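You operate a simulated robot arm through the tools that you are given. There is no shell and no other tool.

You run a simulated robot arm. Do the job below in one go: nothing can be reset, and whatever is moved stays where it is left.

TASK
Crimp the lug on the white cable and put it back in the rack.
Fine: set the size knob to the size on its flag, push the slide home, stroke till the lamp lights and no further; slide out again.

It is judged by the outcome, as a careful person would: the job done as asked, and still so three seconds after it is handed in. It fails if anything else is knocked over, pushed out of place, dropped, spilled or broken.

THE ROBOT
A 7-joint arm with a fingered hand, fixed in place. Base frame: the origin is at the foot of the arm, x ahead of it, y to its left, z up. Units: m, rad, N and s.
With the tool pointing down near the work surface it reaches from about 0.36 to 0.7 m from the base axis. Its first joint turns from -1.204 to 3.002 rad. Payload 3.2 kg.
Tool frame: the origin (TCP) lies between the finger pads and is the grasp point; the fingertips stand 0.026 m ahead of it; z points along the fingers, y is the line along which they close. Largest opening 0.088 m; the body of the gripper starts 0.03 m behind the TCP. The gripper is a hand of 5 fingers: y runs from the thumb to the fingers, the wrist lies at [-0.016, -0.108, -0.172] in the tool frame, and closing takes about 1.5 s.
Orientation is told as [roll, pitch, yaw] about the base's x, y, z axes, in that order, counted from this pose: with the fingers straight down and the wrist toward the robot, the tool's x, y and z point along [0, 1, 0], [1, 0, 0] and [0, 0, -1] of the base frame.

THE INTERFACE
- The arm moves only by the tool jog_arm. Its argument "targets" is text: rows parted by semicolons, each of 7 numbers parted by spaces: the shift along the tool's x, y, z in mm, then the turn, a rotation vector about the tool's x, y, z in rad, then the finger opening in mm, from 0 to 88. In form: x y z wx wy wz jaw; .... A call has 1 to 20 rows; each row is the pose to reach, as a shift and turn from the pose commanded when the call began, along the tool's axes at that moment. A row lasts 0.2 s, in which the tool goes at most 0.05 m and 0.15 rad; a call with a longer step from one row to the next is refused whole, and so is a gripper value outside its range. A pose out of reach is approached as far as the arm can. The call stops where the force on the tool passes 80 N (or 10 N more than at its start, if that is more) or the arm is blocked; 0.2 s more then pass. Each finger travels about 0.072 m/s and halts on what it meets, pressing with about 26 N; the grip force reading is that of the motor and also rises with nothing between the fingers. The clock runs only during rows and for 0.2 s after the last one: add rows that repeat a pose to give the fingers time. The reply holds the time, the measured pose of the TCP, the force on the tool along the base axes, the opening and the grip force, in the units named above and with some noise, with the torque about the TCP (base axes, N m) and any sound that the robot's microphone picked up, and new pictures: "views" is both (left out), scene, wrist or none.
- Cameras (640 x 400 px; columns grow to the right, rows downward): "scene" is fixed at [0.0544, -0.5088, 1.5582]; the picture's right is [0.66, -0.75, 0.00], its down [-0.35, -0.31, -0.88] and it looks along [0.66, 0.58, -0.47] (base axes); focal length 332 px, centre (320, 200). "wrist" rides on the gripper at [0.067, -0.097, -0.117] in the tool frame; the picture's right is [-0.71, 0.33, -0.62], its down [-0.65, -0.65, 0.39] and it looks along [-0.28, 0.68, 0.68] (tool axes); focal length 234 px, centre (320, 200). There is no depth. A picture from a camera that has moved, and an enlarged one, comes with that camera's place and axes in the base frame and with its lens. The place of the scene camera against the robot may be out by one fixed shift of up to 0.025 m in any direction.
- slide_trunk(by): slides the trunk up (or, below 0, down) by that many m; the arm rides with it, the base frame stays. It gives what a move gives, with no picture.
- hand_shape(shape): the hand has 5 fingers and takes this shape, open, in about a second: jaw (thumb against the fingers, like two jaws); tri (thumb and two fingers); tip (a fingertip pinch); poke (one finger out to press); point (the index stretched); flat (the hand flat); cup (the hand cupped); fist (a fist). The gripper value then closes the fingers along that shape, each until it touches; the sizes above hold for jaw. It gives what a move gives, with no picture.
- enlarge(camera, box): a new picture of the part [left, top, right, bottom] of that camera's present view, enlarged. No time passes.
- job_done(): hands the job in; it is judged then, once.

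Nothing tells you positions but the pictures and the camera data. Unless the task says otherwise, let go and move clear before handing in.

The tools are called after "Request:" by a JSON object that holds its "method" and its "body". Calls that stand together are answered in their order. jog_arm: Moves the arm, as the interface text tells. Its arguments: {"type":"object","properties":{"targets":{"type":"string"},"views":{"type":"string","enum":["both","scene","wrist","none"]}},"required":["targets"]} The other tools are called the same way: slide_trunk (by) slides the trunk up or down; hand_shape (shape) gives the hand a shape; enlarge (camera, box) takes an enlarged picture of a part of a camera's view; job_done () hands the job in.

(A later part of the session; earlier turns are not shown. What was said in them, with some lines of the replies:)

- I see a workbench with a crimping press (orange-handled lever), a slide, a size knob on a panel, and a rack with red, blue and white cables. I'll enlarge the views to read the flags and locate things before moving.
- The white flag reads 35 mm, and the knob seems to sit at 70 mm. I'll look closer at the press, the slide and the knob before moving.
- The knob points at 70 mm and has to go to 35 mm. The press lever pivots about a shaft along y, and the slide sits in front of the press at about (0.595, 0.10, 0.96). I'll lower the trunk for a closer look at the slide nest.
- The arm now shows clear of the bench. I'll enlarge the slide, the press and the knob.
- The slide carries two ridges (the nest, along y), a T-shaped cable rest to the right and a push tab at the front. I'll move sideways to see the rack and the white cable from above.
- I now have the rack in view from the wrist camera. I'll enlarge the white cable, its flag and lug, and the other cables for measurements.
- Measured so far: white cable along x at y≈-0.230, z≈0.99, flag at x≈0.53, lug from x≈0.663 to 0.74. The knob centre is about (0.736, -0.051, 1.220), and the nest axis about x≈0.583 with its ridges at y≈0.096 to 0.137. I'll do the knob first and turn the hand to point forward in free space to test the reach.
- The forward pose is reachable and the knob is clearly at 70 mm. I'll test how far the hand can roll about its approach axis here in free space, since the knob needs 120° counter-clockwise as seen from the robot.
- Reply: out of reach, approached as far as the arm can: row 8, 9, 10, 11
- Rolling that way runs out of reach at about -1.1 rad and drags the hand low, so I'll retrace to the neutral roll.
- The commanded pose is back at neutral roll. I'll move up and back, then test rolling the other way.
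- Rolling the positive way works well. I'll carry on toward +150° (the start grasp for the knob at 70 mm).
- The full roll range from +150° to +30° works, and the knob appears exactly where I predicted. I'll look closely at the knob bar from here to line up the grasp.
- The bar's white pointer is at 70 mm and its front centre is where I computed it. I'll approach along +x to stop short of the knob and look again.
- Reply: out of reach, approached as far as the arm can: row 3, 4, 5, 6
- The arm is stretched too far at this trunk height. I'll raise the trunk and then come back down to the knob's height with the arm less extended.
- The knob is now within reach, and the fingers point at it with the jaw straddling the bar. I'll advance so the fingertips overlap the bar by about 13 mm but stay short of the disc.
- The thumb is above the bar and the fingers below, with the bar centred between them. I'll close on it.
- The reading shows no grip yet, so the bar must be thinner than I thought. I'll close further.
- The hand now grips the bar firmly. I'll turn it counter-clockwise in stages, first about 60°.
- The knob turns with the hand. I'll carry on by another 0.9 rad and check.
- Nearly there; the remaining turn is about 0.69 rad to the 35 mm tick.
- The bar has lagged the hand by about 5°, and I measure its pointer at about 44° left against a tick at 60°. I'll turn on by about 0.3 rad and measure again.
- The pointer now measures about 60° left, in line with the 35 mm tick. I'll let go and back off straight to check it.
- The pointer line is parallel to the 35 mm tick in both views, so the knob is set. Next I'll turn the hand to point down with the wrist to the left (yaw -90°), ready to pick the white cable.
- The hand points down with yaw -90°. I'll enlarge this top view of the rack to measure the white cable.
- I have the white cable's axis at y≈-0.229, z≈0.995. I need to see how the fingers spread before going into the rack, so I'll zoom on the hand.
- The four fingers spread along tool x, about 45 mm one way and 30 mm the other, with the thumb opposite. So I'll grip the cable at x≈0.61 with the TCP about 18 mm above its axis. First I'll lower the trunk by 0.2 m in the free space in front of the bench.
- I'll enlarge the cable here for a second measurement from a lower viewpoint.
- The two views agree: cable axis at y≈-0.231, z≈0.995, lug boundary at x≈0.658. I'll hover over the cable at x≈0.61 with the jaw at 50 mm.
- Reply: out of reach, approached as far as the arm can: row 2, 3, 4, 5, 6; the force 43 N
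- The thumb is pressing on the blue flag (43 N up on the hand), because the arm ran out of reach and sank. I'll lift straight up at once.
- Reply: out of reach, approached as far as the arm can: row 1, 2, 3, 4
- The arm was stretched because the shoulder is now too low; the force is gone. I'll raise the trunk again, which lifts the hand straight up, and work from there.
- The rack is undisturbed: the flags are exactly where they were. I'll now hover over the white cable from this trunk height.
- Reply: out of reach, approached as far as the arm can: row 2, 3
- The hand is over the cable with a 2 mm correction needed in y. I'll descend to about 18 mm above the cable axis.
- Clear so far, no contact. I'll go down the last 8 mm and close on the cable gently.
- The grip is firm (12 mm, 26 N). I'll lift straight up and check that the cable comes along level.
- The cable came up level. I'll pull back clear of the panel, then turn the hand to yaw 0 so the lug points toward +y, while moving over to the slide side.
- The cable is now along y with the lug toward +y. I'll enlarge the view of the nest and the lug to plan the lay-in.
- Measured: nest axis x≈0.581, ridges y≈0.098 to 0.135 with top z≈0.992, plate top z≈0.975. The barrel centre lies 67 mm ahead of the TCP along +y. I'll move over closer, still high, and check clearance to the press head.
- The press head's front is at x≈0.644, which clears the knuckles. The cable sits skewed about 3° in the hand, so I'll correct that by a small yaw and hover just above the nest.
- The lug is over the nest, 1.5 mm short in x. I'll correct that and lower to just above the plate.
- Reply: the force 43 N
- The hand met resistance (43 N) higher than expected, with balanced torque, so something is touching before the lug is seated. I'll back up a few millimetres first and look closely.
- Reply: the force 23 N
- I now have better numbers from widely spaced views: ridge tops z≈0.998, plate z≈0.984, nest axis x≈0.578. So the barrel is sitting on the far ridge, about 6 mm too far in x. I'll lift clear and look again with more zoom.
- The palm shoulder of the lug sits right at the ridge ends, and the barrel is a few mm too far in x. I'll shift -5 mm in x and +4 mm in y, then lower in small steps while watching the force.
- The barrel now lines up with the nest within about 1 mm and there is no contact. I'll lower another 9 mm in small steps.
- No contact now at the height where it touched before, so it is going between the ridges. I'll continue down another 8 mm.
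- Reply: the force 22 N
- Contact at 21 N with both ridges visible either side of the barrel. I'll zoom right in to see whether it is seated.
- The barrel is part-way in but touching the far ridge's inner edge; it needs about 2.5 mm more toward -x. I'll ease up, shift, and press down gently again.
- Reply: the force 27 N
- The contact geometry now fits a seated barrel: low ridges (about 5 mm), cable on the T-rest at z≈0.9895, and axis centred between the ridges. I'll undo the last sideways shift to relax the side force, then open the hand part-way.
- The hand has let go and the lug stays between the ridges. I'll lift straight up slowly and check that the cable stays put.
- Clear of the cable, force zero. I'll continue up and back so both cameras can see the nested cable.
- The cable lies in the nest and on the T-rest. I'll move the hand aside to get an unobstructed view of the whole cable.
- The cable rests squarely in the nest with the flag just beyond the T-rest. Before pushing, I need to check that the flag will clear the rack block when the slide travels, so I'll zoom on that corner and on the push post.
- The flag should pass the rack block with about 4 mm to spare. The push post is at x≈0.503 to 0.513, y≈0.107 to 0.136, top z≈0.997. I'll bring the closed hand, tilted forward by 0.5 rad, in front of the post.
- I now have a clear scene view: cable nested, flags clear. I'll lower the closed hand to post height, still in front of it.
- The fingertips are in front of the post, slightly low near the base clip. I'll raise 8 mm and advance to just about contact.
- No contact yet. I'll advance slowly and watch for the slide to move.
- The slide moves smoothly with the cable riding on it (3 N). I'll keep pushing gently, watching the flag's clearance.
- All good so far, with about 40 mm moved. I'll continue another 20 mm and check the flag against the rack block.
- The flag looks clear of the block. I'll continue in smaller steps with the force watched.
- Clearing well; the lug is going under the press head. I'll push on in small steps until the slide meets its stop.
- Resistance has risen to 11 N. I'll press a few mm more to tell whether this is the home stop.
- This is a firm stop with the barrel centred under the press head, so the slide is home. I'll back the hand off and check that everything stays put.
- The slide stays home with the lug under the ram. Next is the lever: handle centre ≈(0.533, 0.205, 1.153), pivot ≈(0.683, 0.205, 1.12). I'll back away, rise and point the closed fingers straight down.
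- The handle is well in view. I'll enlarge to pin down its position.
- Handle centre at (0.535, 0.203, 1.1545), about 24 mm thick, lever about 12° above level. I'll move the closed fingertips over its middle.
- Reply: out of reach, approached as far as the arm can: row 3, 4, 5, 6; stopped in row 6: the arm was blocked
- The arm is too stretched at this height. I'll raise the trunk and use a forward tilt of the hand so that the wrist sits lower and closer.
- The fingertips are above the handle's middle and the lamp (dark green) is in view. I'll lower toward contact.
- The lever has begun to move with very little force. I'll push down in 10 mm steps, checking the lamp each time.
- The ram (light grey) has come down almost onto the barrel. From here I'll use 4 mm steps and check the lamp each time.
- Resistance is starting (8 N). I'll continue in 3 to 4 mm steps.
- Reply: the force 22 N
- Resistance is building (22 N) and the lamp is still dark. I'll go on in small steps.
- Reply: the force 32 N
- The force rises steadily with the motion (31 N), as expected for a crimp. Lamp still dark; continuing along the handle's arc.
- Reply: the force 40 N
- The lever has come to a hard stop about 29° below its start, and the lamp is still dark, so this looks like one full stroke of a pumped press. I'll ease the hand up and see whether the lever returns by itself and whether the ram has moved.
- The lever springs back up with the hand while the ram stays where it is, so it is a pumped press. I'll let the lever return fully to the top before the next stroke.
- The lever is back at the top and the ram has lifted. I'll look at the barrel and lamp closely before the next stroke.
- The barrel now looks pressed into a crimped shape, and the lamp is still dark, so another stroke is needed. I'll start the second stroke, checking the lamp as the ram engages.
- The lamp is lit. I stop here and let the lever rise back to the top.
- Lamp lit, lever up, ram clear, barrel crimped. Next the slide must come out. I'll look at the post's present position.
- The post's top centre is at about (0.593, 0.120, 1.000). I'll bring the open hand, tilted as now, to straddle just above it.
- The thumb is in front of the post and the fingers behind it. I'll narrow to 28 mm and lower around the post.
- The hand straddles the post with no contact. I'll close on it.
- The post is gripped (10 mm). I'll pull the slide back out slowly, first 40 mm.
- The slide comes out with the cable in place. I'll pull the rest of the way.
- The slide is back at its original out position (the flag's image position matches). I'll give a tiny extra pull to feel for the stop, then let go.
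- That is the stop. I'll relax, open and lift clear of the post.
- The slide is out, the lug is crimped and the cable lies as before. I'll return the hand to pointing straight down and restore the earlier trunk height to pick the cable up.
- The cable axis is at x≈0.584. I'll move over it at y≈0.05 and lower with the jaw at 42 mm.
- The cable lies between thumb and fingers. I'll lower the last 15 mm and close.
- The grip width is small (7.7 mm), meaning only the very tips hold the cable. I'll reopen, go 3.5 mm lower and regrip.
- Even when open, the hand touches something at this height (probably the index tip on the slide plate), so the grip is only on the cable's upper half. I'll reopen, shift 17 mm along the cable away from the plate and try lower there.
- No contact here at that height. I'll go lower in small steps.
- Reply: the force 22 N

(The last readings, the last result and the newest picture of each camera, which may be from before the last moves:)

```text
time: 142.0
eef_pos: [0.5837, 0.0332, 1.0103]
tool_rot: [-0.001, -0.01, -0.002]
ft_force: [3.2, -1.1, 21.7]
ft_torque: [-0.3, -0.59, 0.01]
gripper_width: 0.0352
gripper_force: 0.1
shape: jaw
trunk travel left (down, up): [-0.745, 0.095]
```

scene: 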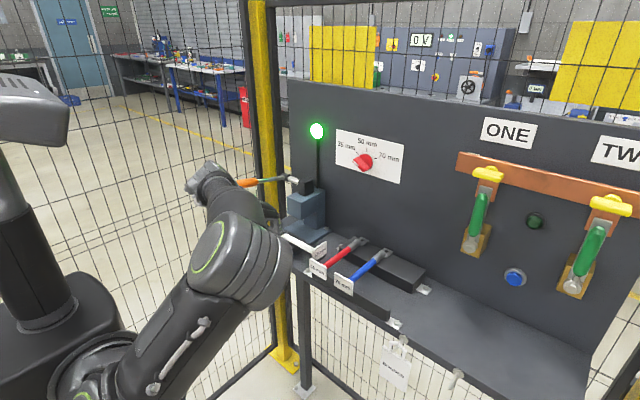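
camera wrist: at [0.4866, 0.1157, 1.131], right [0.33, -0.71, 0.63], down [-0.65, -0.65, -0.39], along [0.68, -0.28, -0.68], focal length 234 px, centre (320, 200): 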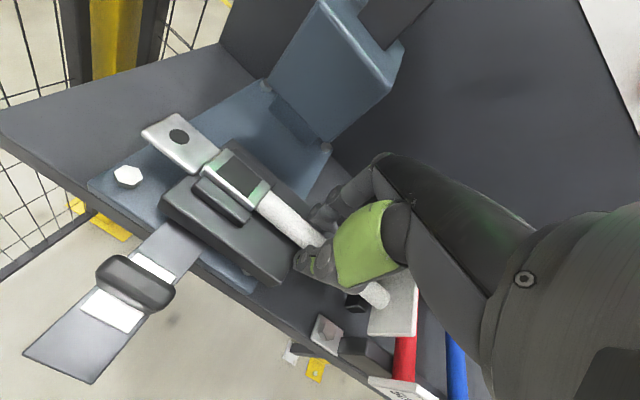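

Now the fingers touch the rest's rod at TCP z≈1.0105; that is low enough. I'll back up 4.5 mm to be just clear and close on the cable there.

Request:
{"method": "jog_arm", "body": {"targets": "0 -0.5 -2.5 0 0 0 34; 0 -0.5 -4.5 0 0 0 30; 0 -0.5 -4.5 0 0 0 24; 0 -0.5 -4.5 0 0 0 16; 0 -0.5 -4.5 0 0 0 10; 0 -0.5 -4.5 0 0 0 4; 0 -0.5 -4.5 0 0 0 4; 0 -0.5 -4.5 0 0 0 4", "views": "wrist"}}

Request:
{"method": "enlarge", "body": {"camera": "wrist", "box": [180, 100, 420, 320]}}

```text
time: 143.8
eef_pos: [0.5841, 0.0318, 1.0108]
tool_rot: [-0.001, -0.001, -0.001]
ft_force: [-1.6, -1.1, -2.1]
ft_torque: [-0.09, 0.0, 0.15]
gripper_width: 0.007
gripper_force: 26.1
shape: jaw
trunk travel left (down, up): [-0.745, 0.095]
camera wrist: at [0.4873, 0.099, 1.1268], right [0.33, -0.71, 0.63], down [-0.65, -0.65, -0.39], along [0.68, -0.28, -0.68], focal length 234 px, centre (320, 200)
```

wrist: 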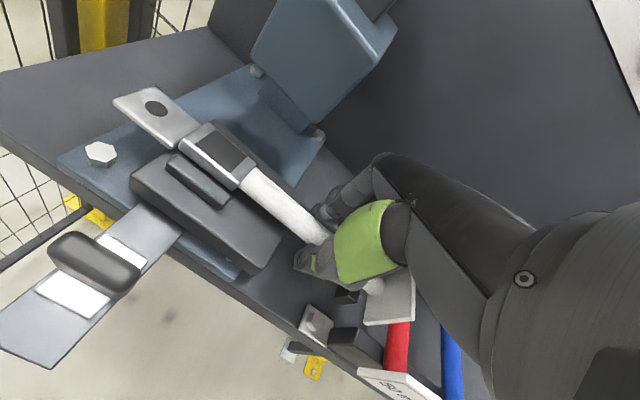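

```text
1.82 times, centred on (300, 210) of wrist
camera zoom: at [0.4873, 0.099, 1.1268], right [0.33, -0.71, 0.63], down [-0.65, -0.65, -0.39], along [0.68, -0.28, -0.68], focal length 426 px, centre (356, 182)
```

zoom: 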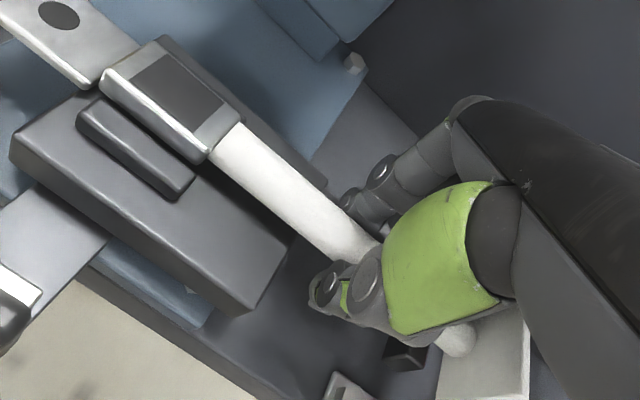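

At this lower position the fingers close beneath the cable's middle, which cradles it. I'll lift slowly and check that it comes up cleanly.

Request:
{"method": "jog_arm", "body": {"targets": "0 0 -3 0 0 0 4; 0 0 -6 0 0 0 4; 0 0 -10 0 0 0 4; 0 0 -10 0 0 0 4", "views": "wrist"}}

Request:
{"method": "enlarge", "body": {"camera": "wrist", "box": [100, 60, 420, 320]}}

```text
time: 144.8
eef_pos: [0.5844, 0.0326, 1.0206]
tool_rot: [0.0, -0.003, -0.002]
ft_force: [0.7, 0.2, -1.4]
ft_torque: [-0.01, 0.0, 0.01]
gripper_width: 0.0079
gripper_force: 26.1
shape: jaw
trunk travel left (down, up): [-0.745, 0.095]
camera wrist: at [0.4882, 0.099, 1.1374], right [0.33, -0.71, 0.62], down [-0.65, -0.65, -0.39], along [0.68, -0.28, -0.68], focal length 234 px, centre (320, 200)
```

wrist: 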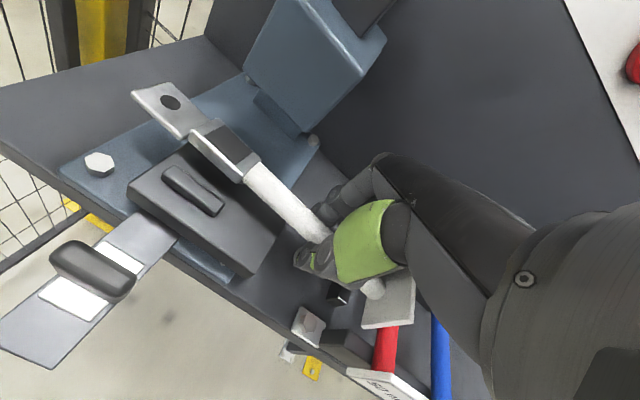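

```text
1.54 times, centred on (260, 190) of wrist
camera zoom: at [0.4882, 0.099, 1.1374], right [0.33, -0.71, 0.62], down [-0.65, -0.65, -0.39], along [0.68, -0.28, -0.68], focal length 360 px, centre (412, 215)
```

zoom: 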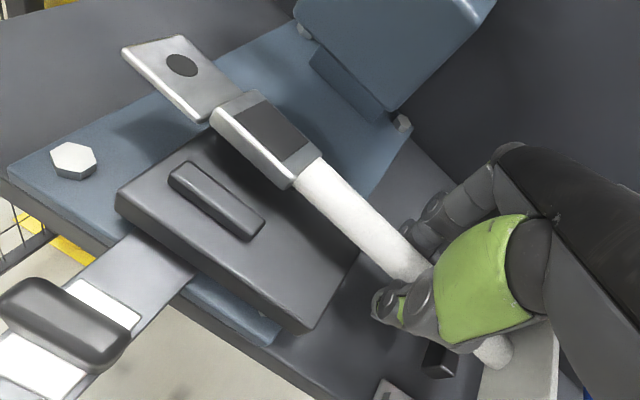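

The cable is up and held level. I'll lift it clear, pull back from the press, then turn the hand to yaw -90° while moving to the rack side.

Request:
{"method": "jog_arm", "body": {"targets": "0 0 -15 0 0 0 4; 0 0 -35 0 0 0 4; 0 0 -55 0 0 0 4; 0 -5 -75 0 0 0 4; 0 -30 -80 0 0 0 4; 0 -65 -80 0 0 0 4; 0 -100 -80 0 0 0 4; 0 -134 -80 0 0 0 4; 0 -134 -80 0 0 0 4", "views": "both"}}

Request:
{"method": "enlarge", "body": {"camera": "wrist", "box": [100, 60, 420, 320]}}

```text
time: 146.8
eef_pos: [0.4502, 0.0331, 1.1001]
tool_rot: [-0.001, -0.001, -0.002]
ft_force: [0.3, -0.6, -1.0]
ft_torque: [-0.01, -0.01, 0.01]
gripper_width: 0.0079
gripper_force: 25.6
shape: jaw
trunk travel left (down, up): [-0.745, 0.095]
camera wrist: at [0.3537, 0.0999, 1.2166], right [0.33, -0.71, 0.62], down [-0.65, -0.65, -0.39], along [0.68, -0.28, -0.68], focal length 234 px, centre (320, 200)
```

scene: 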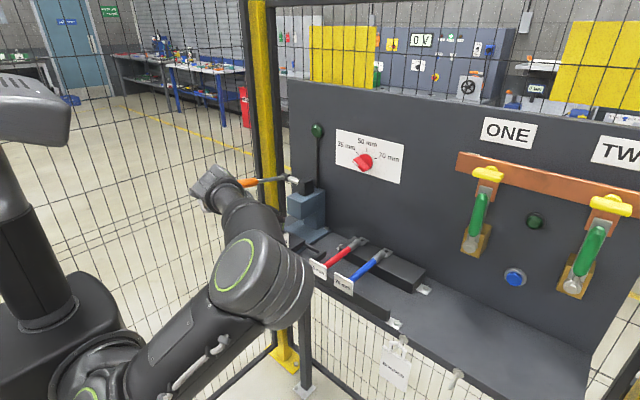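
wrist: 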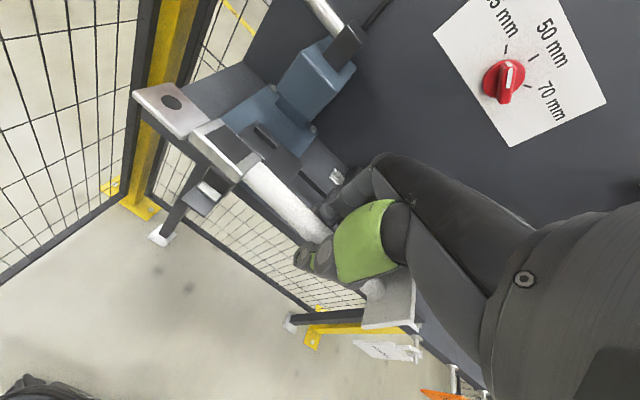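

```text
1.54 times, centred on (260, 190) of wrist
camera zoom: at [0.3537, 0.0999, 1.2166], right [0.33, -0.71, 0.62], down [-0.65, -0.65, -0.39], along [0.68, -0.28, -0.68], focal length 360 px, centre (412, 215)
```

zoom: 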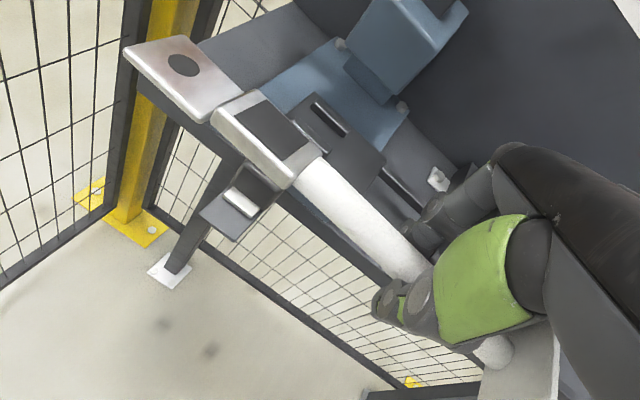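

The cable is level in the hand, about 11 mm below the TCP, skewed about 3.8°. I'll turn to yaw ≈ -1.505 rad to align it with the rack and move to the white cable's slot line.

Request:
{"method": "jog_arm", "body": {"targets": "-22 0 0 0 0 0.125 4; -44 0 0 0 0 0.25 4; -66 0 0 0 0 0.376 4; -88 0 0 0 0 0.502 4; -110 0 0 0 0 0.627 4; -132 0 0 0 0 0.752 4; -154 0 0 0 0 0.878 4; -176 0 0 0 0 1.003 4; -198 0 0 0 0 1.129 4; -220 0 0 0 0 1.254 4; -242 0 0 0 0 1.38 4; -264 0 0 0 0 1.505 4; -264 0 0 0 0 1.505 4", "views": "both"}}

Request:
{"method": "enlarge", "body": {"camera": "wrist", "box": [40, 40, 340, 320]}}

```text
time: 149.6
eef_pos: [0.4504, -0.2331, 1.0995]
tool_rot: [0.003, -0.001, -1.507]
ft_force: [0.7, 0.7, -1.8]
ft_torque: [-0.02, -0.01, -0.02]
gripper_width: 0.0078
gripper_force: 25.8
shape: jaw
trunk travel left (down, up): [-0.745, 0.095]
camera wrist: at [0.5099, -0.1312, 1.216], right [-0.69, -0.37, 0.62], down [-0.69, 0.61, -0.39], along [-0.24, -0.7, -0.68], focal length 234 px, centre (320, 200)
```

scene: 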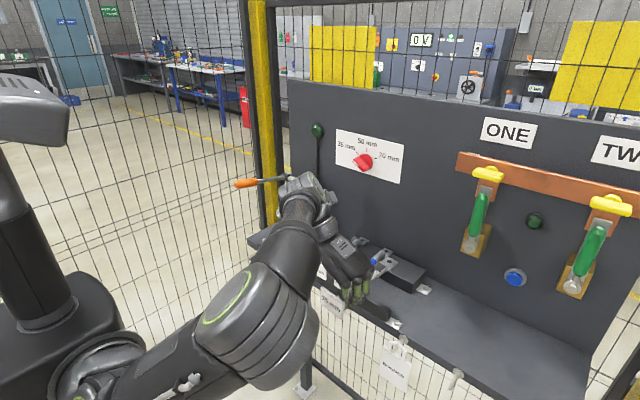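
wrist: 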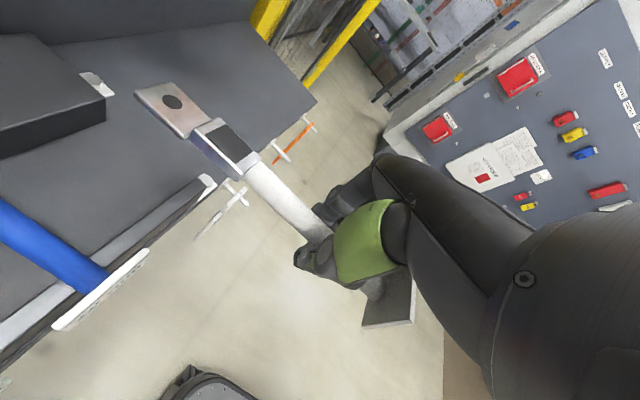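

```text
1.43 times, centred on (190, 180) of wrist
camera zoom: at [0.5099, -0.1312, 1.216], right [-0.69, -0.37, 0.62], down [-0.69, 0.61, -0.39], along [-0.24, -0.7, -0.68], focal length 334 px, centre (506, 229)
```

zoom: 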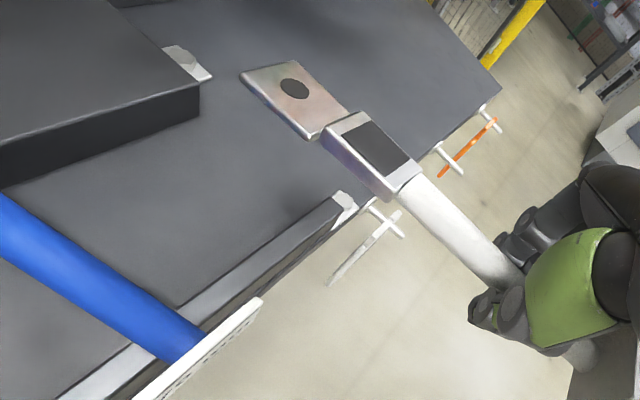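

The cable is now parallel to x (boundary and hole both at y≈-0.2357). I'll move it over the rack, stopping a bit short and high to check alignment.

Request:
{"method": "jog_arm", "body": {"targets": "35 1 5 0 0 0 4; 70 2 10 0 0 0 4; 100 3 20 0 0 0 4; 125 4.4 30 0 0 0 4; 135 4.4 40 0 0 0 4; 135 4.4 40 0 0 0 4", "views": "both"}}

Request:
{"method": "enlarge", "body": {"camera": "wrist", "box": [100, 80, 440, 360]}}

Request:
{"method": "enlarge", "body": {"camera": "scene", "box": [320, 210, 440, 310]}}

```text
time: 151.0
eef_pos: [0.5851, -0.2283, 1.0616]
tool_rot: [-0.001, -0.001, -1.507]
ft_force: [-0.8, 0.7, -1.7]
ft_torque: [0.0, 0.02, 0.01]
gripper_width: 0.0079
gripper_force: 25.9
shape: jaw
trunk travel left (down, up): [-0.745, 0.095]
camera wrist: at [0.6451, -0.1258, 1.1776], right [-0.69, -0.38, 0.62], down [-0.69, 0.61, -0.39], along [-0.23, -0.7, -0.68], focal length 234 px, centre (320, 200)
```

scene: 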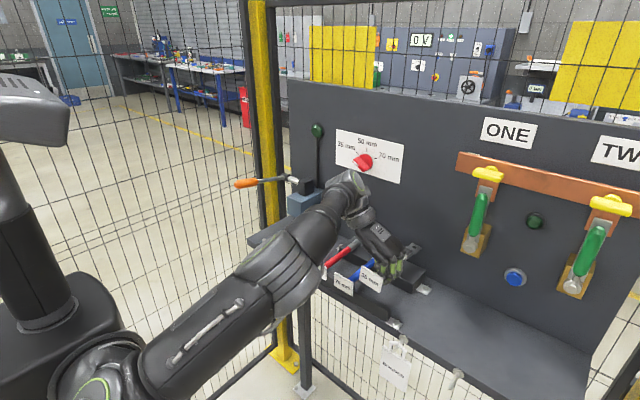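
wrist: 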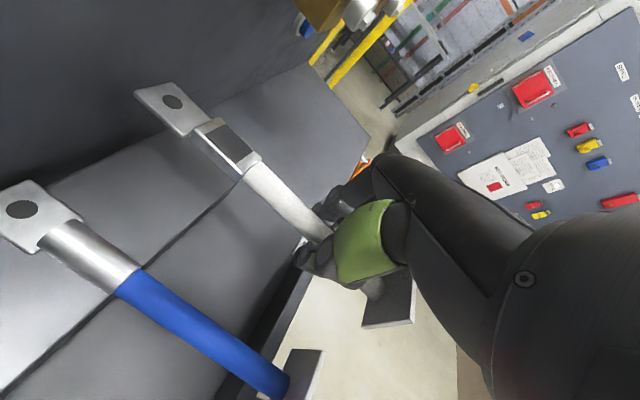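

```text
1.43 times, centred on (270, 220) of wrist
camera zoom: at [0.6451, -0.1258, 1.1776], right [-0.69, -0.38, 0.62], down [-0.69, 0.61, -0.39], along [-0.23, -0.7, -0.68], focal length 334 px, centre (391, 171)
```

zoom: 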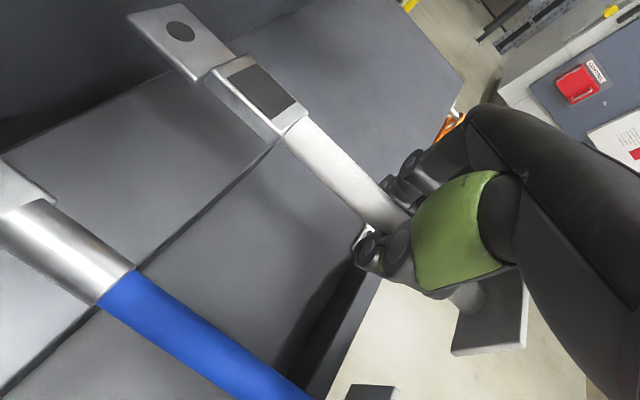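

```text
4.00 times, centred on (380, 260) of scene
camera zoom: at [0.0544, -0.5088, 1.5582], right [0.66, -0.75, 0.0], down [-0.35, -0.31, -0.88], along [0.66, 0.58, -0.47], focal length 1328 px, centre (80, -40)
```

zoom: 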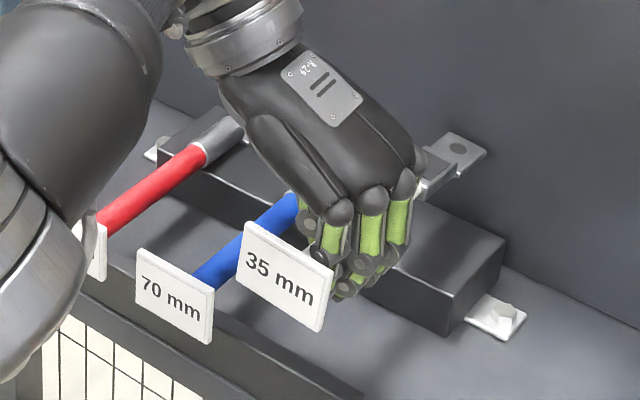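

The cable is over its slot. I'll move the last few mm in x and lower in stages.

Request:
{"method": "jog_arm", "body": {"targets": "2.5 0.2 8 0 0 0 4; 4.4 0.4 18 0 0 0 4; 4.4 0.4 28 0 0 0 4; 4.4 0.4 36 0 0 0 4; 4.4 0.4 40 0 0 0 4; 4.4 0.4 40 0 0 0 4", "views": "both"}}

Request:
{"method": "enlarge", "body": {"camera": "scene", "box": [330, 220, 430, 320]}}

Request:
{"method": "enlarge", "body": {"camera": "wrist", "box": [100, 80, 440, 360]}}

```text
time: 152.4
eef_pos: [0.5904, -0.2286, 1.019]
tool_rot: [0.003, 0.0, -1.507]
ft_force: [-0.7, 0.3, -0.5]
ft_torque: [0.02, 0.03, -0.04]
gripper_width: 0.0079
gripper_force: 26.1
shape: jaw
trunk travel left (down, up): [-0.745, 0.095]
camera wrist: at [0.6506, -0.1259, 1.1368], right [-0.69, -0.38, 0.62], down [-0.69, 0.61, -0.39], along [-0.23, -0.7, -0.68], focal length 234 px, centre (320, 200)
```

scene: 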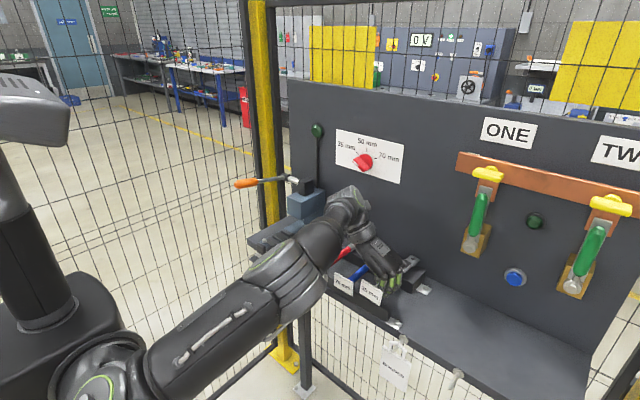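
wrist: 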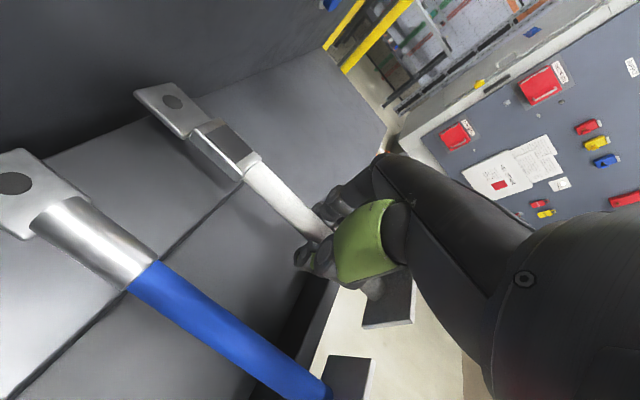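

```text
4.00 times, centred on (380, 270) of scene
camera zoom: at [0.0544, -0.5088, 1.5582], right [0.66, -0.75, 0.0], down [-0.35, -0.31, -0.88], along [0.66, 0.58, -0.47], focal length 1328 px, centre (80, -80)
```

zoom: 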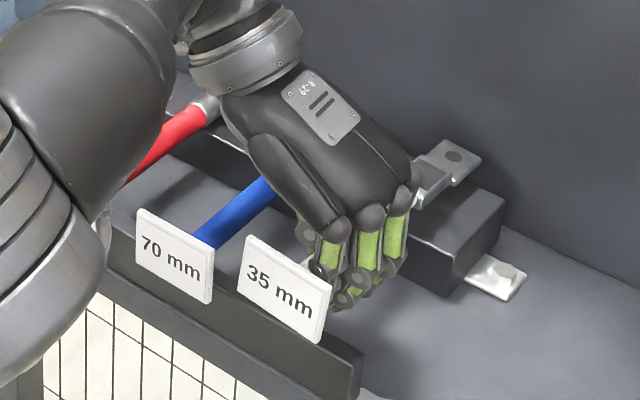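

```text
1.43 times, centred on (270, 220) of wrist
camera zoom: at [0.6506, -0.1259, 1.1368], right [-0.69, -0.38, 0.62], down [-0.69, 0.61, -0.39], along [-0.23, -0.7, -0.68], focal length 334 px, centre (391, 171)
```

zoom: 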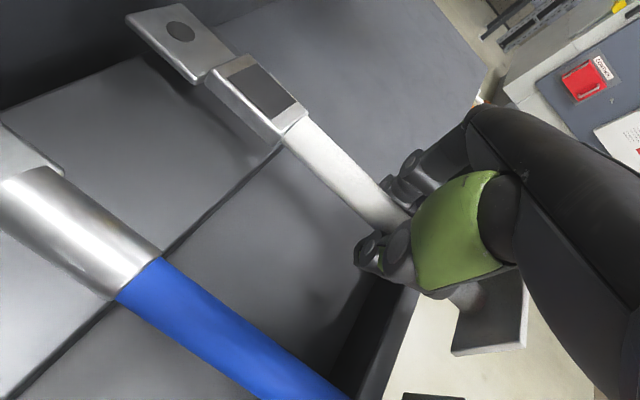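

Comparing with the first pictures, the lug end is 12 mm above its old place and the flag end 20 mm, so the cable is tilted about 2.4° lug-down. I'll pitch the hand to level it and lower 10 mm.

Request:
{"method": "jog_arm", "body": {"targets": "0 0 0 0 0.021 0 4; 0 0 0 0 0.042 0 4; 0 0 4 0 0.042 0 4; 0 0 8 0 0.042 0 4; 0 0 10 0 0.042 0 4; 0 0 10 0 0.042 0 4", "views": "both"}}

Request:
{"method": "enlarge", "body": {"camera": "scene", "box": [330, 220, 430, 320]}}

```text
time: 153.8
eef_pos: [0.5894, -0.2275, 1.0099]
tool_rot: [0.042, -0.002, -1.506]
ft_force: [0.1, -0.4, -1.5]
ft_torque: [-0.03, 0.06, 0.0]
gripper_width: 0.0078
gripper_force: 25.8
shape: jaw
trunk travel left (down, up): [-0.745, 0.095]
camera wrist: at [0.6446, -0.1264, 1.1294], right [-0.71, -0.38, 0.59], down [-0.67, 0.61, -0.42], along [-0.21, -0.7, -0.69], focal length 234 px, centre (320, 200)
```

scene: 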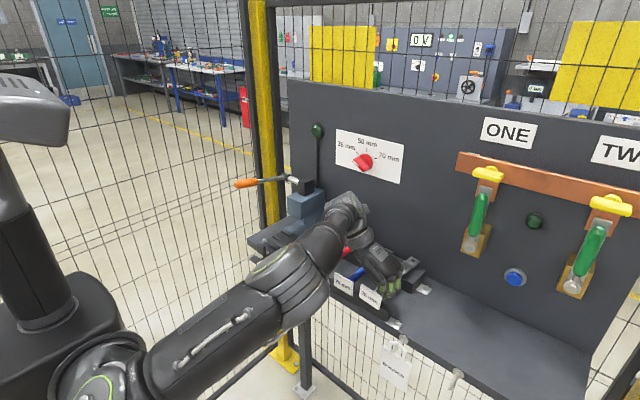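
wrist: 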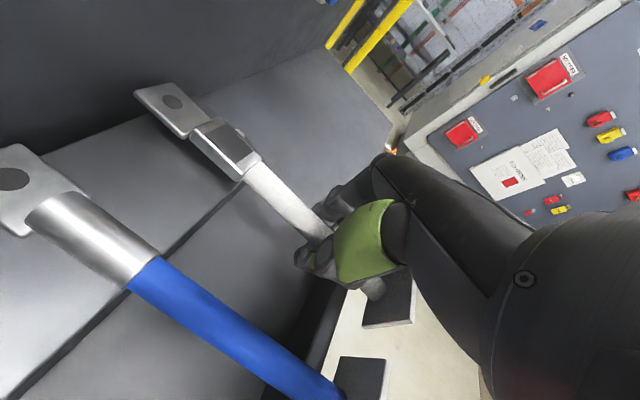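

```text
4.00 times, centred on (380, 270) of scene
camera zoom: at [0.0544, -0.5088, 1.5582], right [0.66, -0.75, 0.0], down [-0.35, -0.31, -0.88], along [0.66, 0.58, -0.47], focal length 1328 px, centre (80, -80)
```

zoom: 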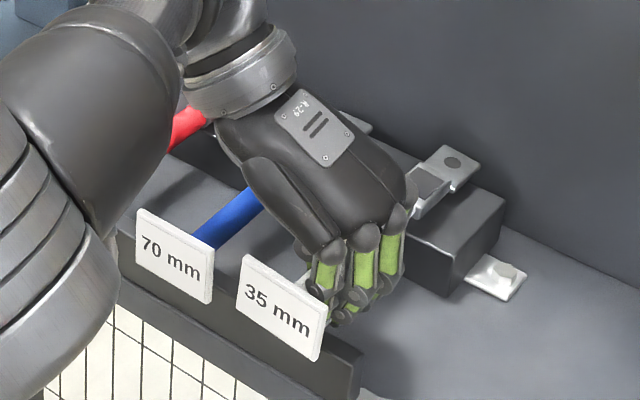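

Height remaining is about 8 to 9 mm, and the flag end is a few mm toward +y. I'll correct the yaw by 0.022 rad and y by -4 mm, then lower further.

Request:
{"method": "jog_arm", "body": {"targets": "0 2 0 0 0 -0.011 4; 0 4 0 0 0 -0.022 4; 0 4 2 0 0 -0.022 4; 0 4 4 0 0 -0.022 4; 0 4 4 0 0 -0.022 4", "views": "both"}}

Request:
{"method": "enlarge", "body": {"camera": "scene", "box": [330, 220, 430, 320]}}

```text
time: 155.0
eef_pos: [0.5903, -0.2331, 1.0062]
tool_rot: [0.044, -0.001, -1.484]
ft_force: [-0.2, -0.8, -1.5]
ft_torque: [-0.03, 0.04, 0.0]
gripper_width: 0.0077
gripper_force: 26.1
shape: jaw
trunk travel left (down, up): [-0.745, 0.095]
camera wrist: at [0.6435, -0.1292, 1.1257], right [-0.7, -0.39, 0.59], down [-0.69, 0.6, -0.42], along [-0.19, -0.7, -0.69], focal length 234 px, centre (320, 200)
```

scene: 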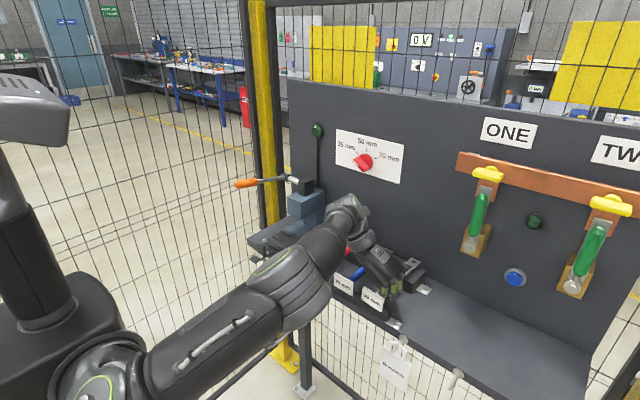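
wrist: 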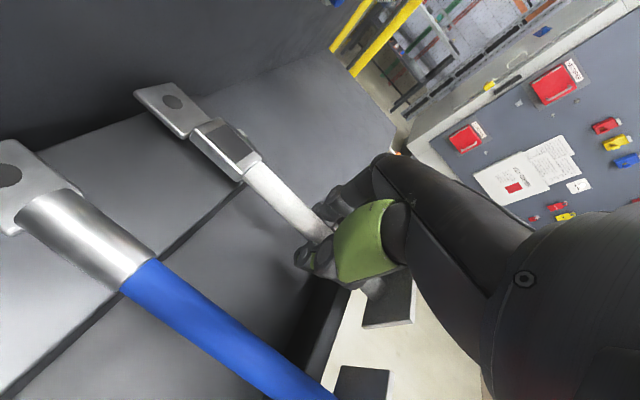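

```text
4.00 times, centred on (380, 270) of scene
camera zoom: at [0.0544, -0.5088, 1.5582], right [0.66, -0.75, 0.0], down [-0.35, -0.31, -0.88], along [0.66, 0.58, -0.47], focal length 1328 px, centre (80, -80)
```

zoom: 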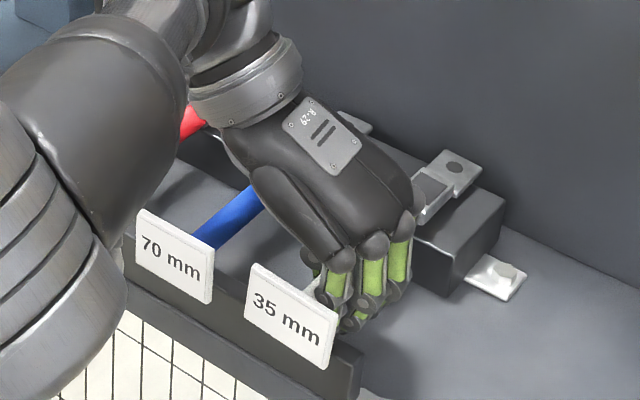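

Alignment now matches the original picture within about a millimetre, with 3 to 4 mm left to go. I'll lower gently to contact.

Request:
{"method": "jog_arm", "body": {"targets": "0 0 1.5 0 0 0 4; 0 0 3 0 0 0 4; 0 0 3 0 0 0 4", "views": "scene"}}

Request:
{"method": "enlarge", "body": {"camera": "scene", "box": [330, 220, 430, 320]}}

```text
time: 155.8
eef_pos: [0.5885, -0.2311, 1.003]
tool_rot: [0.043, -0.001, -1.485]
ft_force: [0.2, -0.2, -1.7]
ft_torque: [-0.01, 0.05, -0.02]
gripper_width: 0.0081
gripper_force: 26.0
shape: jaw
trunk travel left (down, up): [-0.745, 0.095]
```

scene: 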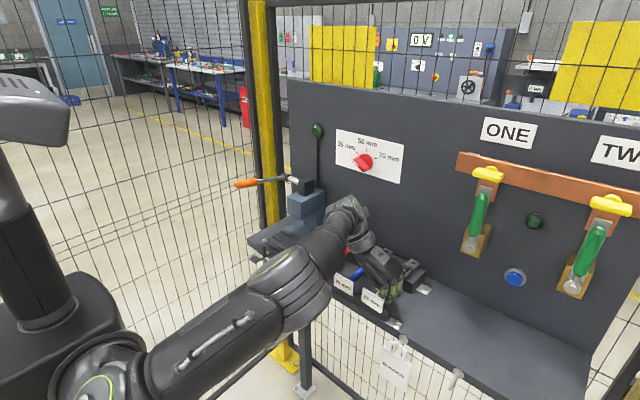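

```text
4.00 times, centred on (380, 270) of scene
camera zoom: at [0.0544, -0.5088, 1.5582], right [0.66, -0.75, 0.0], down [-0.35, -0.31, -0.88], along [0.66, 0.58, -0.47], focal length 1328 px, centre (80, -80)
```

zoom: 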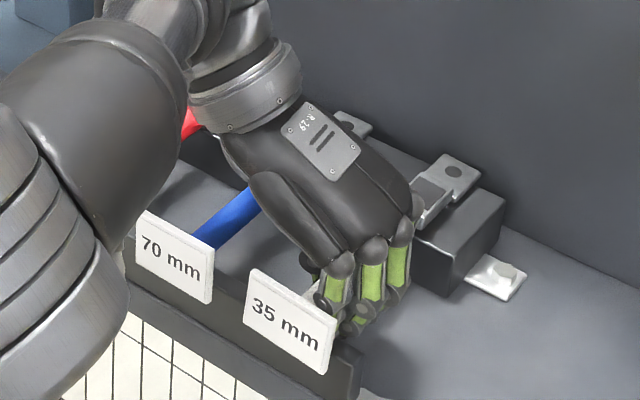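

Request:
{"method": "jog_arm", "body": {"targets": "0 0 1 0 0 0 4; 0 0 2 0 0 0 4; 0 0 2 0 0 0 4", "views": "none"}}

```text
time: 156.6
eef_pos: [0.5902, -0.2309, 1.0018]
tool_rot: [0.045, -0.003, -1.485]
ft_force: [-0.4, 0.1, -1.7]
ft_torque: [0.01, 0.03, 0.01]
gripper_width: 0.0077
gripper_force: 26.2
shape: jaw
trunk travel left (down, up): [-0.745, 0.095]
```

Request:
{"method": "jog_arm", "body": {"targets": "0 0 1 0 0 0 4; 0 0 2 0 0 0 4; 0 0 2 0 0 0 4", "views": "scene"}}

Request:
{"method": "enlarge", "body": {"camera": "scene", "box": [330, 220, 430, 320]}}

```text
time: 157.4
eef_pos: [0.5915, -0.232, 0.9987]
tool_rot: [0.044, 0.0, -1.485]
ft_force: [4.1, -3.0, 2.2]
ft_torque: [-0.11, -0.05, 0.11]
gripper_width: 0.0078
gripper_force: 26.3
shape: jaw
trunk travel left (down, up): [-0.745, 0.095]
```

scene: 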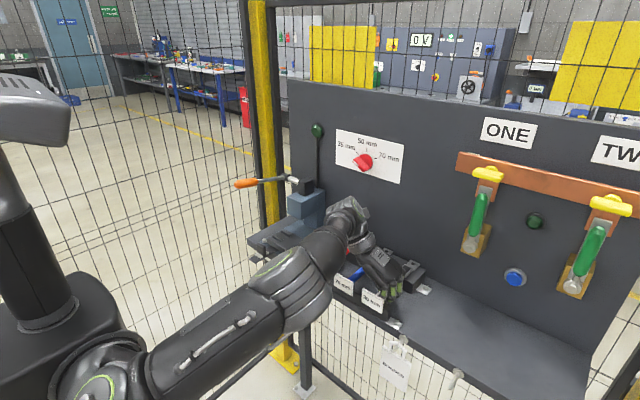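

```text
4.00 times, centred on (380, 270) of scene
camera zoom: at [0.0544, -0.5088, 1.5582], right [0.66, -0.75, 0.0], down [-0.35, -0.31, -0.88], along [0.66, 0.58, -0.47], focal length 1328 px, centre (80, -80)
```

zoom: 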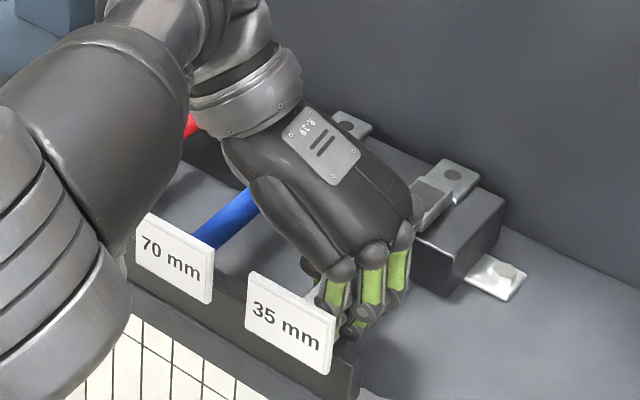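

Light contact and the picture matches the original lug and flag positions. I'll open the hand gently.

Request:
{"method": "jog_arm", "body": {"targets": "0 0 0 0 0 0 10; 0 0 0 0 0 0 16; 0 0 0 0 0 0 22; 0 0 0 0 0 0 28; 0 0 0 0 0 0 34; 0 0 0 0 0 0 36; 0 0 0 0 0 0 36", "views": "both"}}

Request:
{"method": "enlarge", "body": {"camera": "scene", "box": [330, 220, 430, 320]}}

Request:
{"method": "enlarge", "body": {"camera": "wrist", "box": [100, 80, 440, 360]}}

```text
time: 159.0
eef_pos: [0.5895, -0.2308, 1.0001]
tool_rot: [0.044, 0.0, -1.485]
ft_force: [0.2, 0.0, -0.8]
ft_torque: [0.0, 0.06, -0.02]
gripper_width: 0.0355
gripper_force: 0.0
shape: jaw
trunk travel left (down, up): [-0.745, 0.095]
camera wrist: at [0.6429, -0.1288, 1.1193], right [-0.7, -0.39, 0.59], down [-0.69, 0.6, -0.42], along [-0.19, -0.7, -0.69], focal length 234 px, centre (320, 200)
```

scene: 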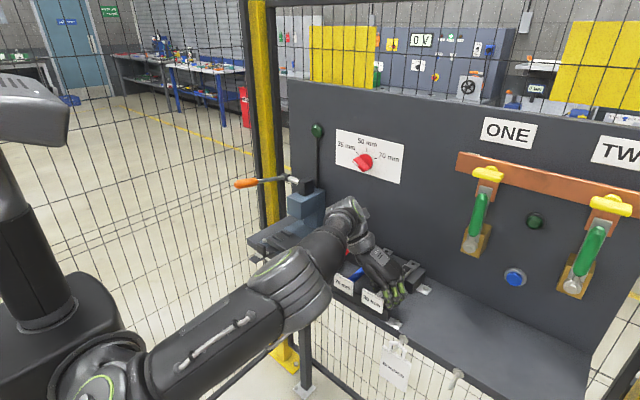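
wrist: 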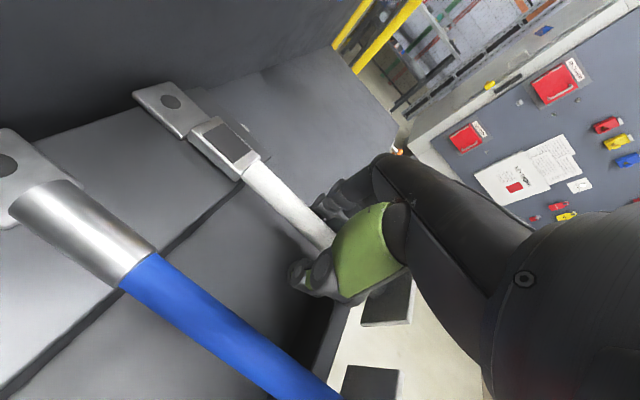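

```text
4.00 times, centred on (380, 270) of scene
camera zoom: at [0.0544, -0.5088, 1.5582], right [0.66, -0.75, 0.0], down [-0.35, -0.31, -0.88], along [0.66, 0.58, -0.47], focal length 1328 px, centre (80, -80)
```

zoom: 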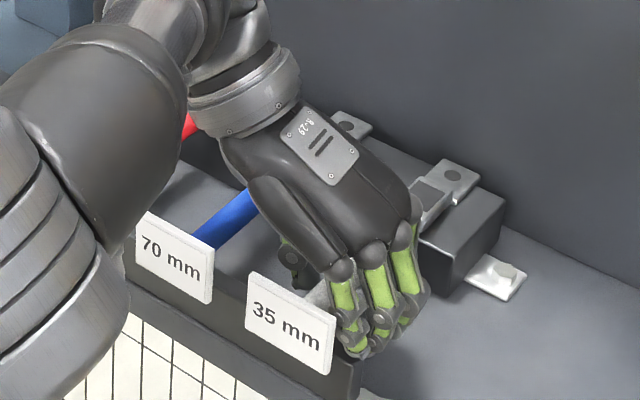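

```text
1.43 times, centred on (270, 220) of wrist
camera zoom: at [0.6429, -0.1288, 1.1193], right [-0.7, -0.39, 0.59], down [-0.69, 0.6, -0.42], along [-0.19, -0.7, -0.69], focal length 334 px, centre (391, 171)
```

zoom: 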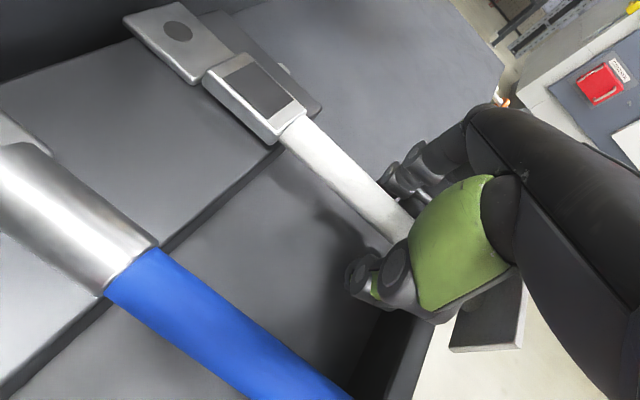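

The cable rests free in the rack. I'll lift straight up slowly, checking that nothing is dragged.

Request:
{"method": "jog_arm", "body": {"targets": "0.2 0 -5 0 0 0 40; 0.5 0 -12 0 0 0 42; 1 0 -22 0 0 0 44; 1 0 -22 0 0 0 44", "views": "scene"}}

Request:
{"method": "enlarge", "body": {"camera": "scene", "box": [330, 220, 430, 320]}}

```text
time: 160.0
eef_pos: [0.5898, -0.2319, 1.0213]
tool_rot: [0.044, -0.002, -1.482]
ft_force: [0.8, 0.5, 0.5]
ft_torque: [-0.02, -0.01, -0.01]
gripper_width: 0.0435
gripper_force: 0.0
shape: jaw
trunk travel left (down, up): [-0.745, 0.095]
```

scene: 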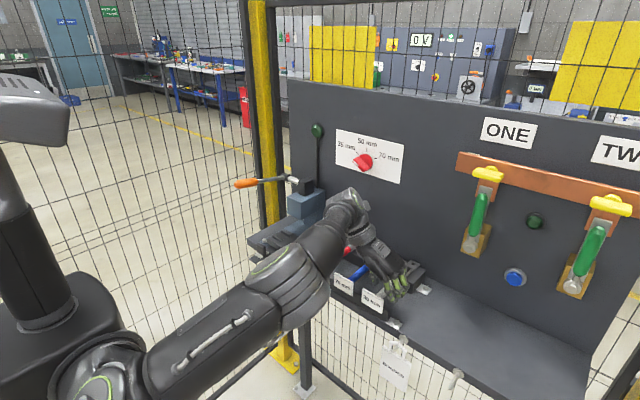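

```text
4.00 times, centred on (380, 270) of scene
camera zoom: at [0.0544, -0.5088, 1.5582], right [0.66, -0.75, 0.0], down [-0.35, -0.31, -0.88], along [0.66, 0.58, -0.47], focal length 1328 px, centre (80, -80)
```

zoom: 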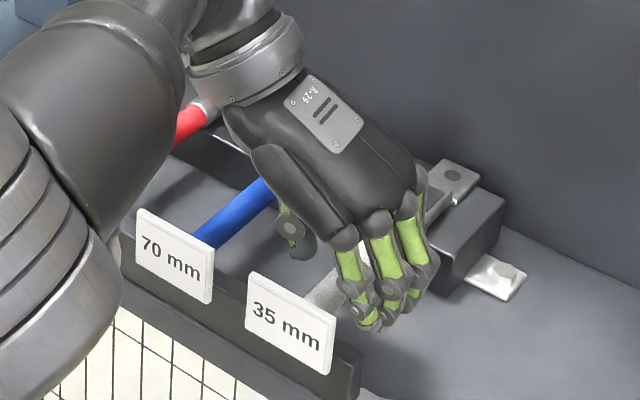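

The cable stays in place. I'll continue up and retract the arm well clear.

Request:
{"method": "jog_arm", "body": {"targets": "1 0 -20 0 0 0 50; 2 0 -45 0 0 0 55; 0 0 -75 0 0 0 60; -30 0 -90 0 0 0 60; -70 0 -95 0 0 0 60; -110 0 -100 0 0 0 60; -150 0 -100 0 0 0 60; -180 0 -100 0 0 0 60; -180 0 -100 0 0 0 60", "views": "both"}}

Request:
{"method": "enlarge", "body": {"camera": "scene", "box": [290, 230, 440, 330]}}

```text
time: 162.0
eef_pos: [0.4071, -0.2463, 1.1131]
tool_rot: [0.04, -0.002, -1.484]
ft_force: [0.4, -0.2, -0.8]
ft_torque: [0.01, 0.0, 0.02]
gripper_width: 0.0593
gripper_force: 0.1
shape: jaw
trunk travel left (down, up): [-0.745, 0.095]
camera wrist: at [0.4602, -0.1443, 1.2337], right [-0.7, -0.39, 0.59], down [-0.69, 0.6, -0.42], along [-0.19, -0.7, -0.69], focal length 234 px, centre (320, 200)
```

scene: 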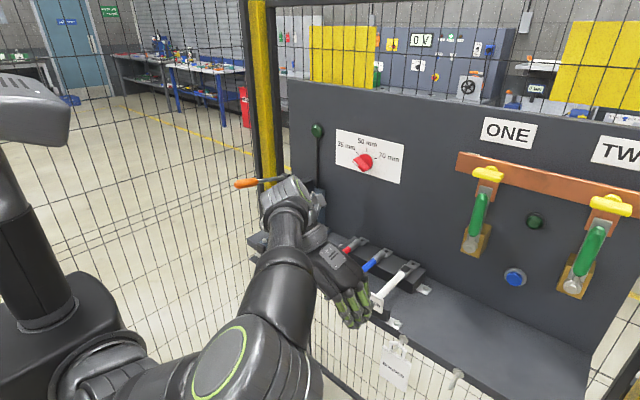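
wrist: 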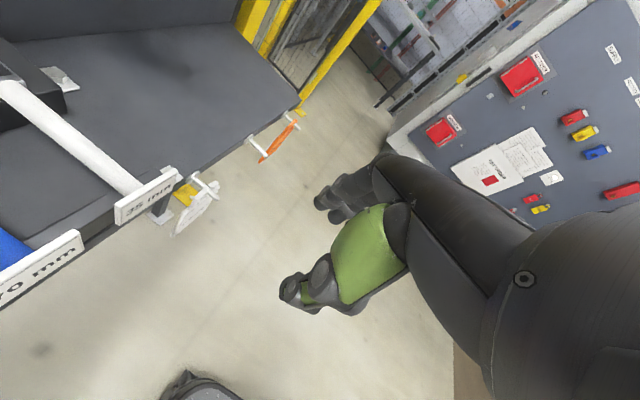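

```text
4.00 times, centred on (365, 280) of scene
camera zoom: at [0.0544, -0.5088, 1.5582], right [0.66, -0.75, 0.0], down [-0.35, -0.31, -0.88], along [0.66, 0.58, -0.47], focal length 1328 px, centre (140, -120)
```

zoom: 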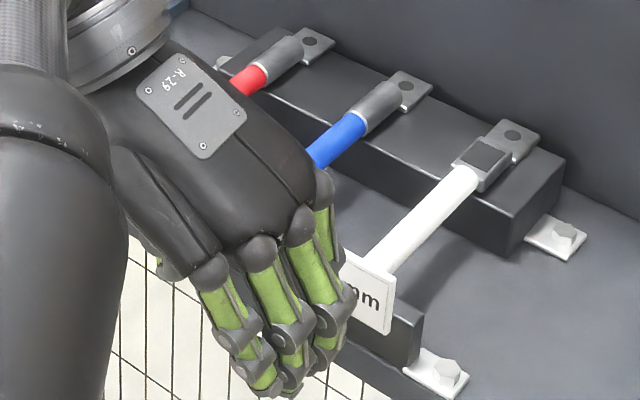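

The white cable is back in its slot with the crimp visible. I'll swing the arm away to the side and check the whole bench.

Request:
{"method": "jog_arm", "body": {"targets": "-8 -15 -10 0 0 -0.135 60; -16 -35 -18 0 0 -0.27 60; -24 -58 -26 0 0 -0.405 60; -32 -81 -34 0 0 -0.54 60; -40 -104 -42 0 0 -0.675 60; -48 -127 -50 0 0 -0.81 60; -48 -150 -58 0 0 -0.945 60; -48 -173 -66 0 0 -1.08 60; -48 -196 -74 0 0 -1.215 60; -48 -219 -82 0 0 -1.35 60; -48 -245 -90 0 0 -1.484 60; -48 -245 -90 0 0 -1.484 60", "views": "both"}}

Request:
{"method": "enlarge", "body": {"camera": "scene", "box": [290, 230, 440, 330]}}

Request:
{"method": "enlarge", "body": {"camera": "scene", "box": [230, 110, 420, 280]}}

```text
time: 164.6
eef_pos: [0.3327, -0.006, 1.2006]
tool_rot: [0.002, -0.045, 0.001]
ft_force: [0.4, 0.0, 0.9]
ft_torque: [0.01, -0.02, -0.01]
gripper_width: 0.0595
gripper_force: 0.1
shape: jaw
trunk travel left (down, up): [-0.745, 0.095]
camera wrist: at [0.2308, 0.06, 1.314], right [0.31, -0.71, 0.64], down [-0.64, -0.65, -0.42], along [0.71, -0.28, -0.65], focal length 234 px, centre (320, 200)
```

scene: 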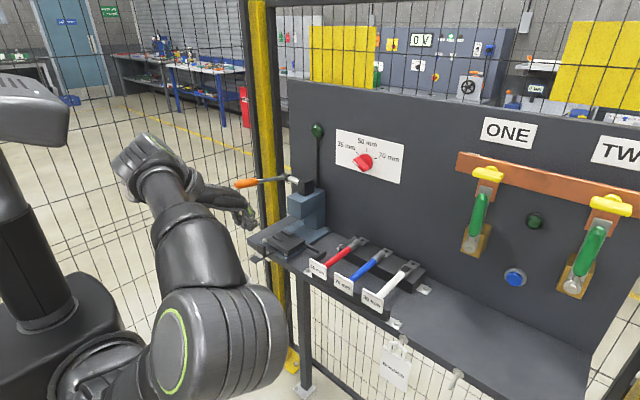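
wrist: 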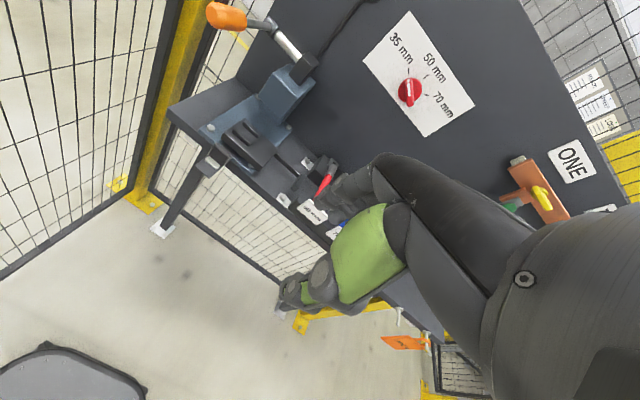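

```text
4.00 times, centred on (365, 280) of scene
camera zoom: at [0.0544, -0.5088, 1.5582], right [0.66, -0.75, 0.0], down [-0.35, -0.31, -0.88], along [0.66, 0.58, -0.47], focal length 1328 px, centre (140, -120)
```

zoom: 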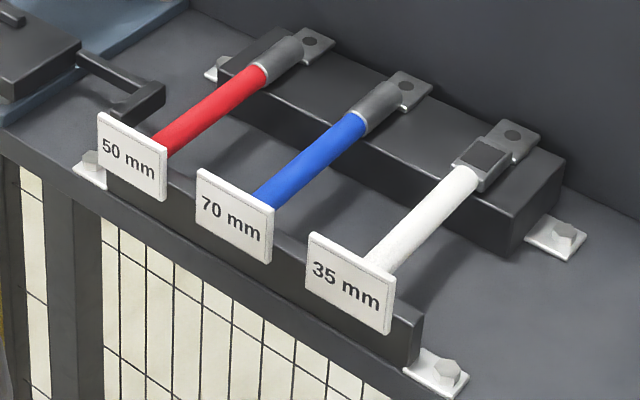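

```text
2.35 times, centred on (325, 195) of scene
camera zoom: at [0.0544, -0.5088, 1.5582], right [0.66, -0.75, 0.0], down [-0.35, -0.31, -0.88], along [0.66, 0.58, -0.47], focal length 781 px, centre (308, 212)
```

zoom: 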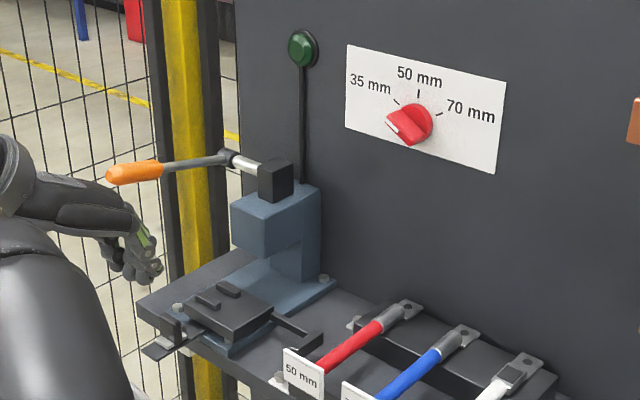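

The bench looks right. The white cable is back in its slot with the lug crimped, and the red and blue cables haven't moved. The slide is out, the lever is up and the knob is at 35 mm. The arm is clear, so I'm handing the job in.

Request:
{"method": "job_done", "body": {}}

```text
The job is handed in.
```

The lug on the white cable is crimped, and the cable is back in its slot in the rack. I've handed the job in and the arm is clear of the bench.

- **Knob:** turned from 70 mm to 35 mm, the size on the white flag.
- **Crimp:** the slide was pushed home to its stop. The lamp stayed dark through the first full stroke and came on during the second, where I stopped at once.
- **Slide:** pulled back out to its stop, with the lever up at the top. The lamp went out again by the time I had lifted the cable out of the slide.
- **Rack:** the white cable sits where it was at the start, compared with the first pictures.
- **Contacts on the way:** early on, the arm reached its limit over the rack and the thumb pressed on the blue cable's flag with about 43 N. I lifted off straight away, and the rack looked unchanged afterwards. While I was laying the lug in the slide, it first landed on one of the ridges, also at about 43 N, before I re-seated it.
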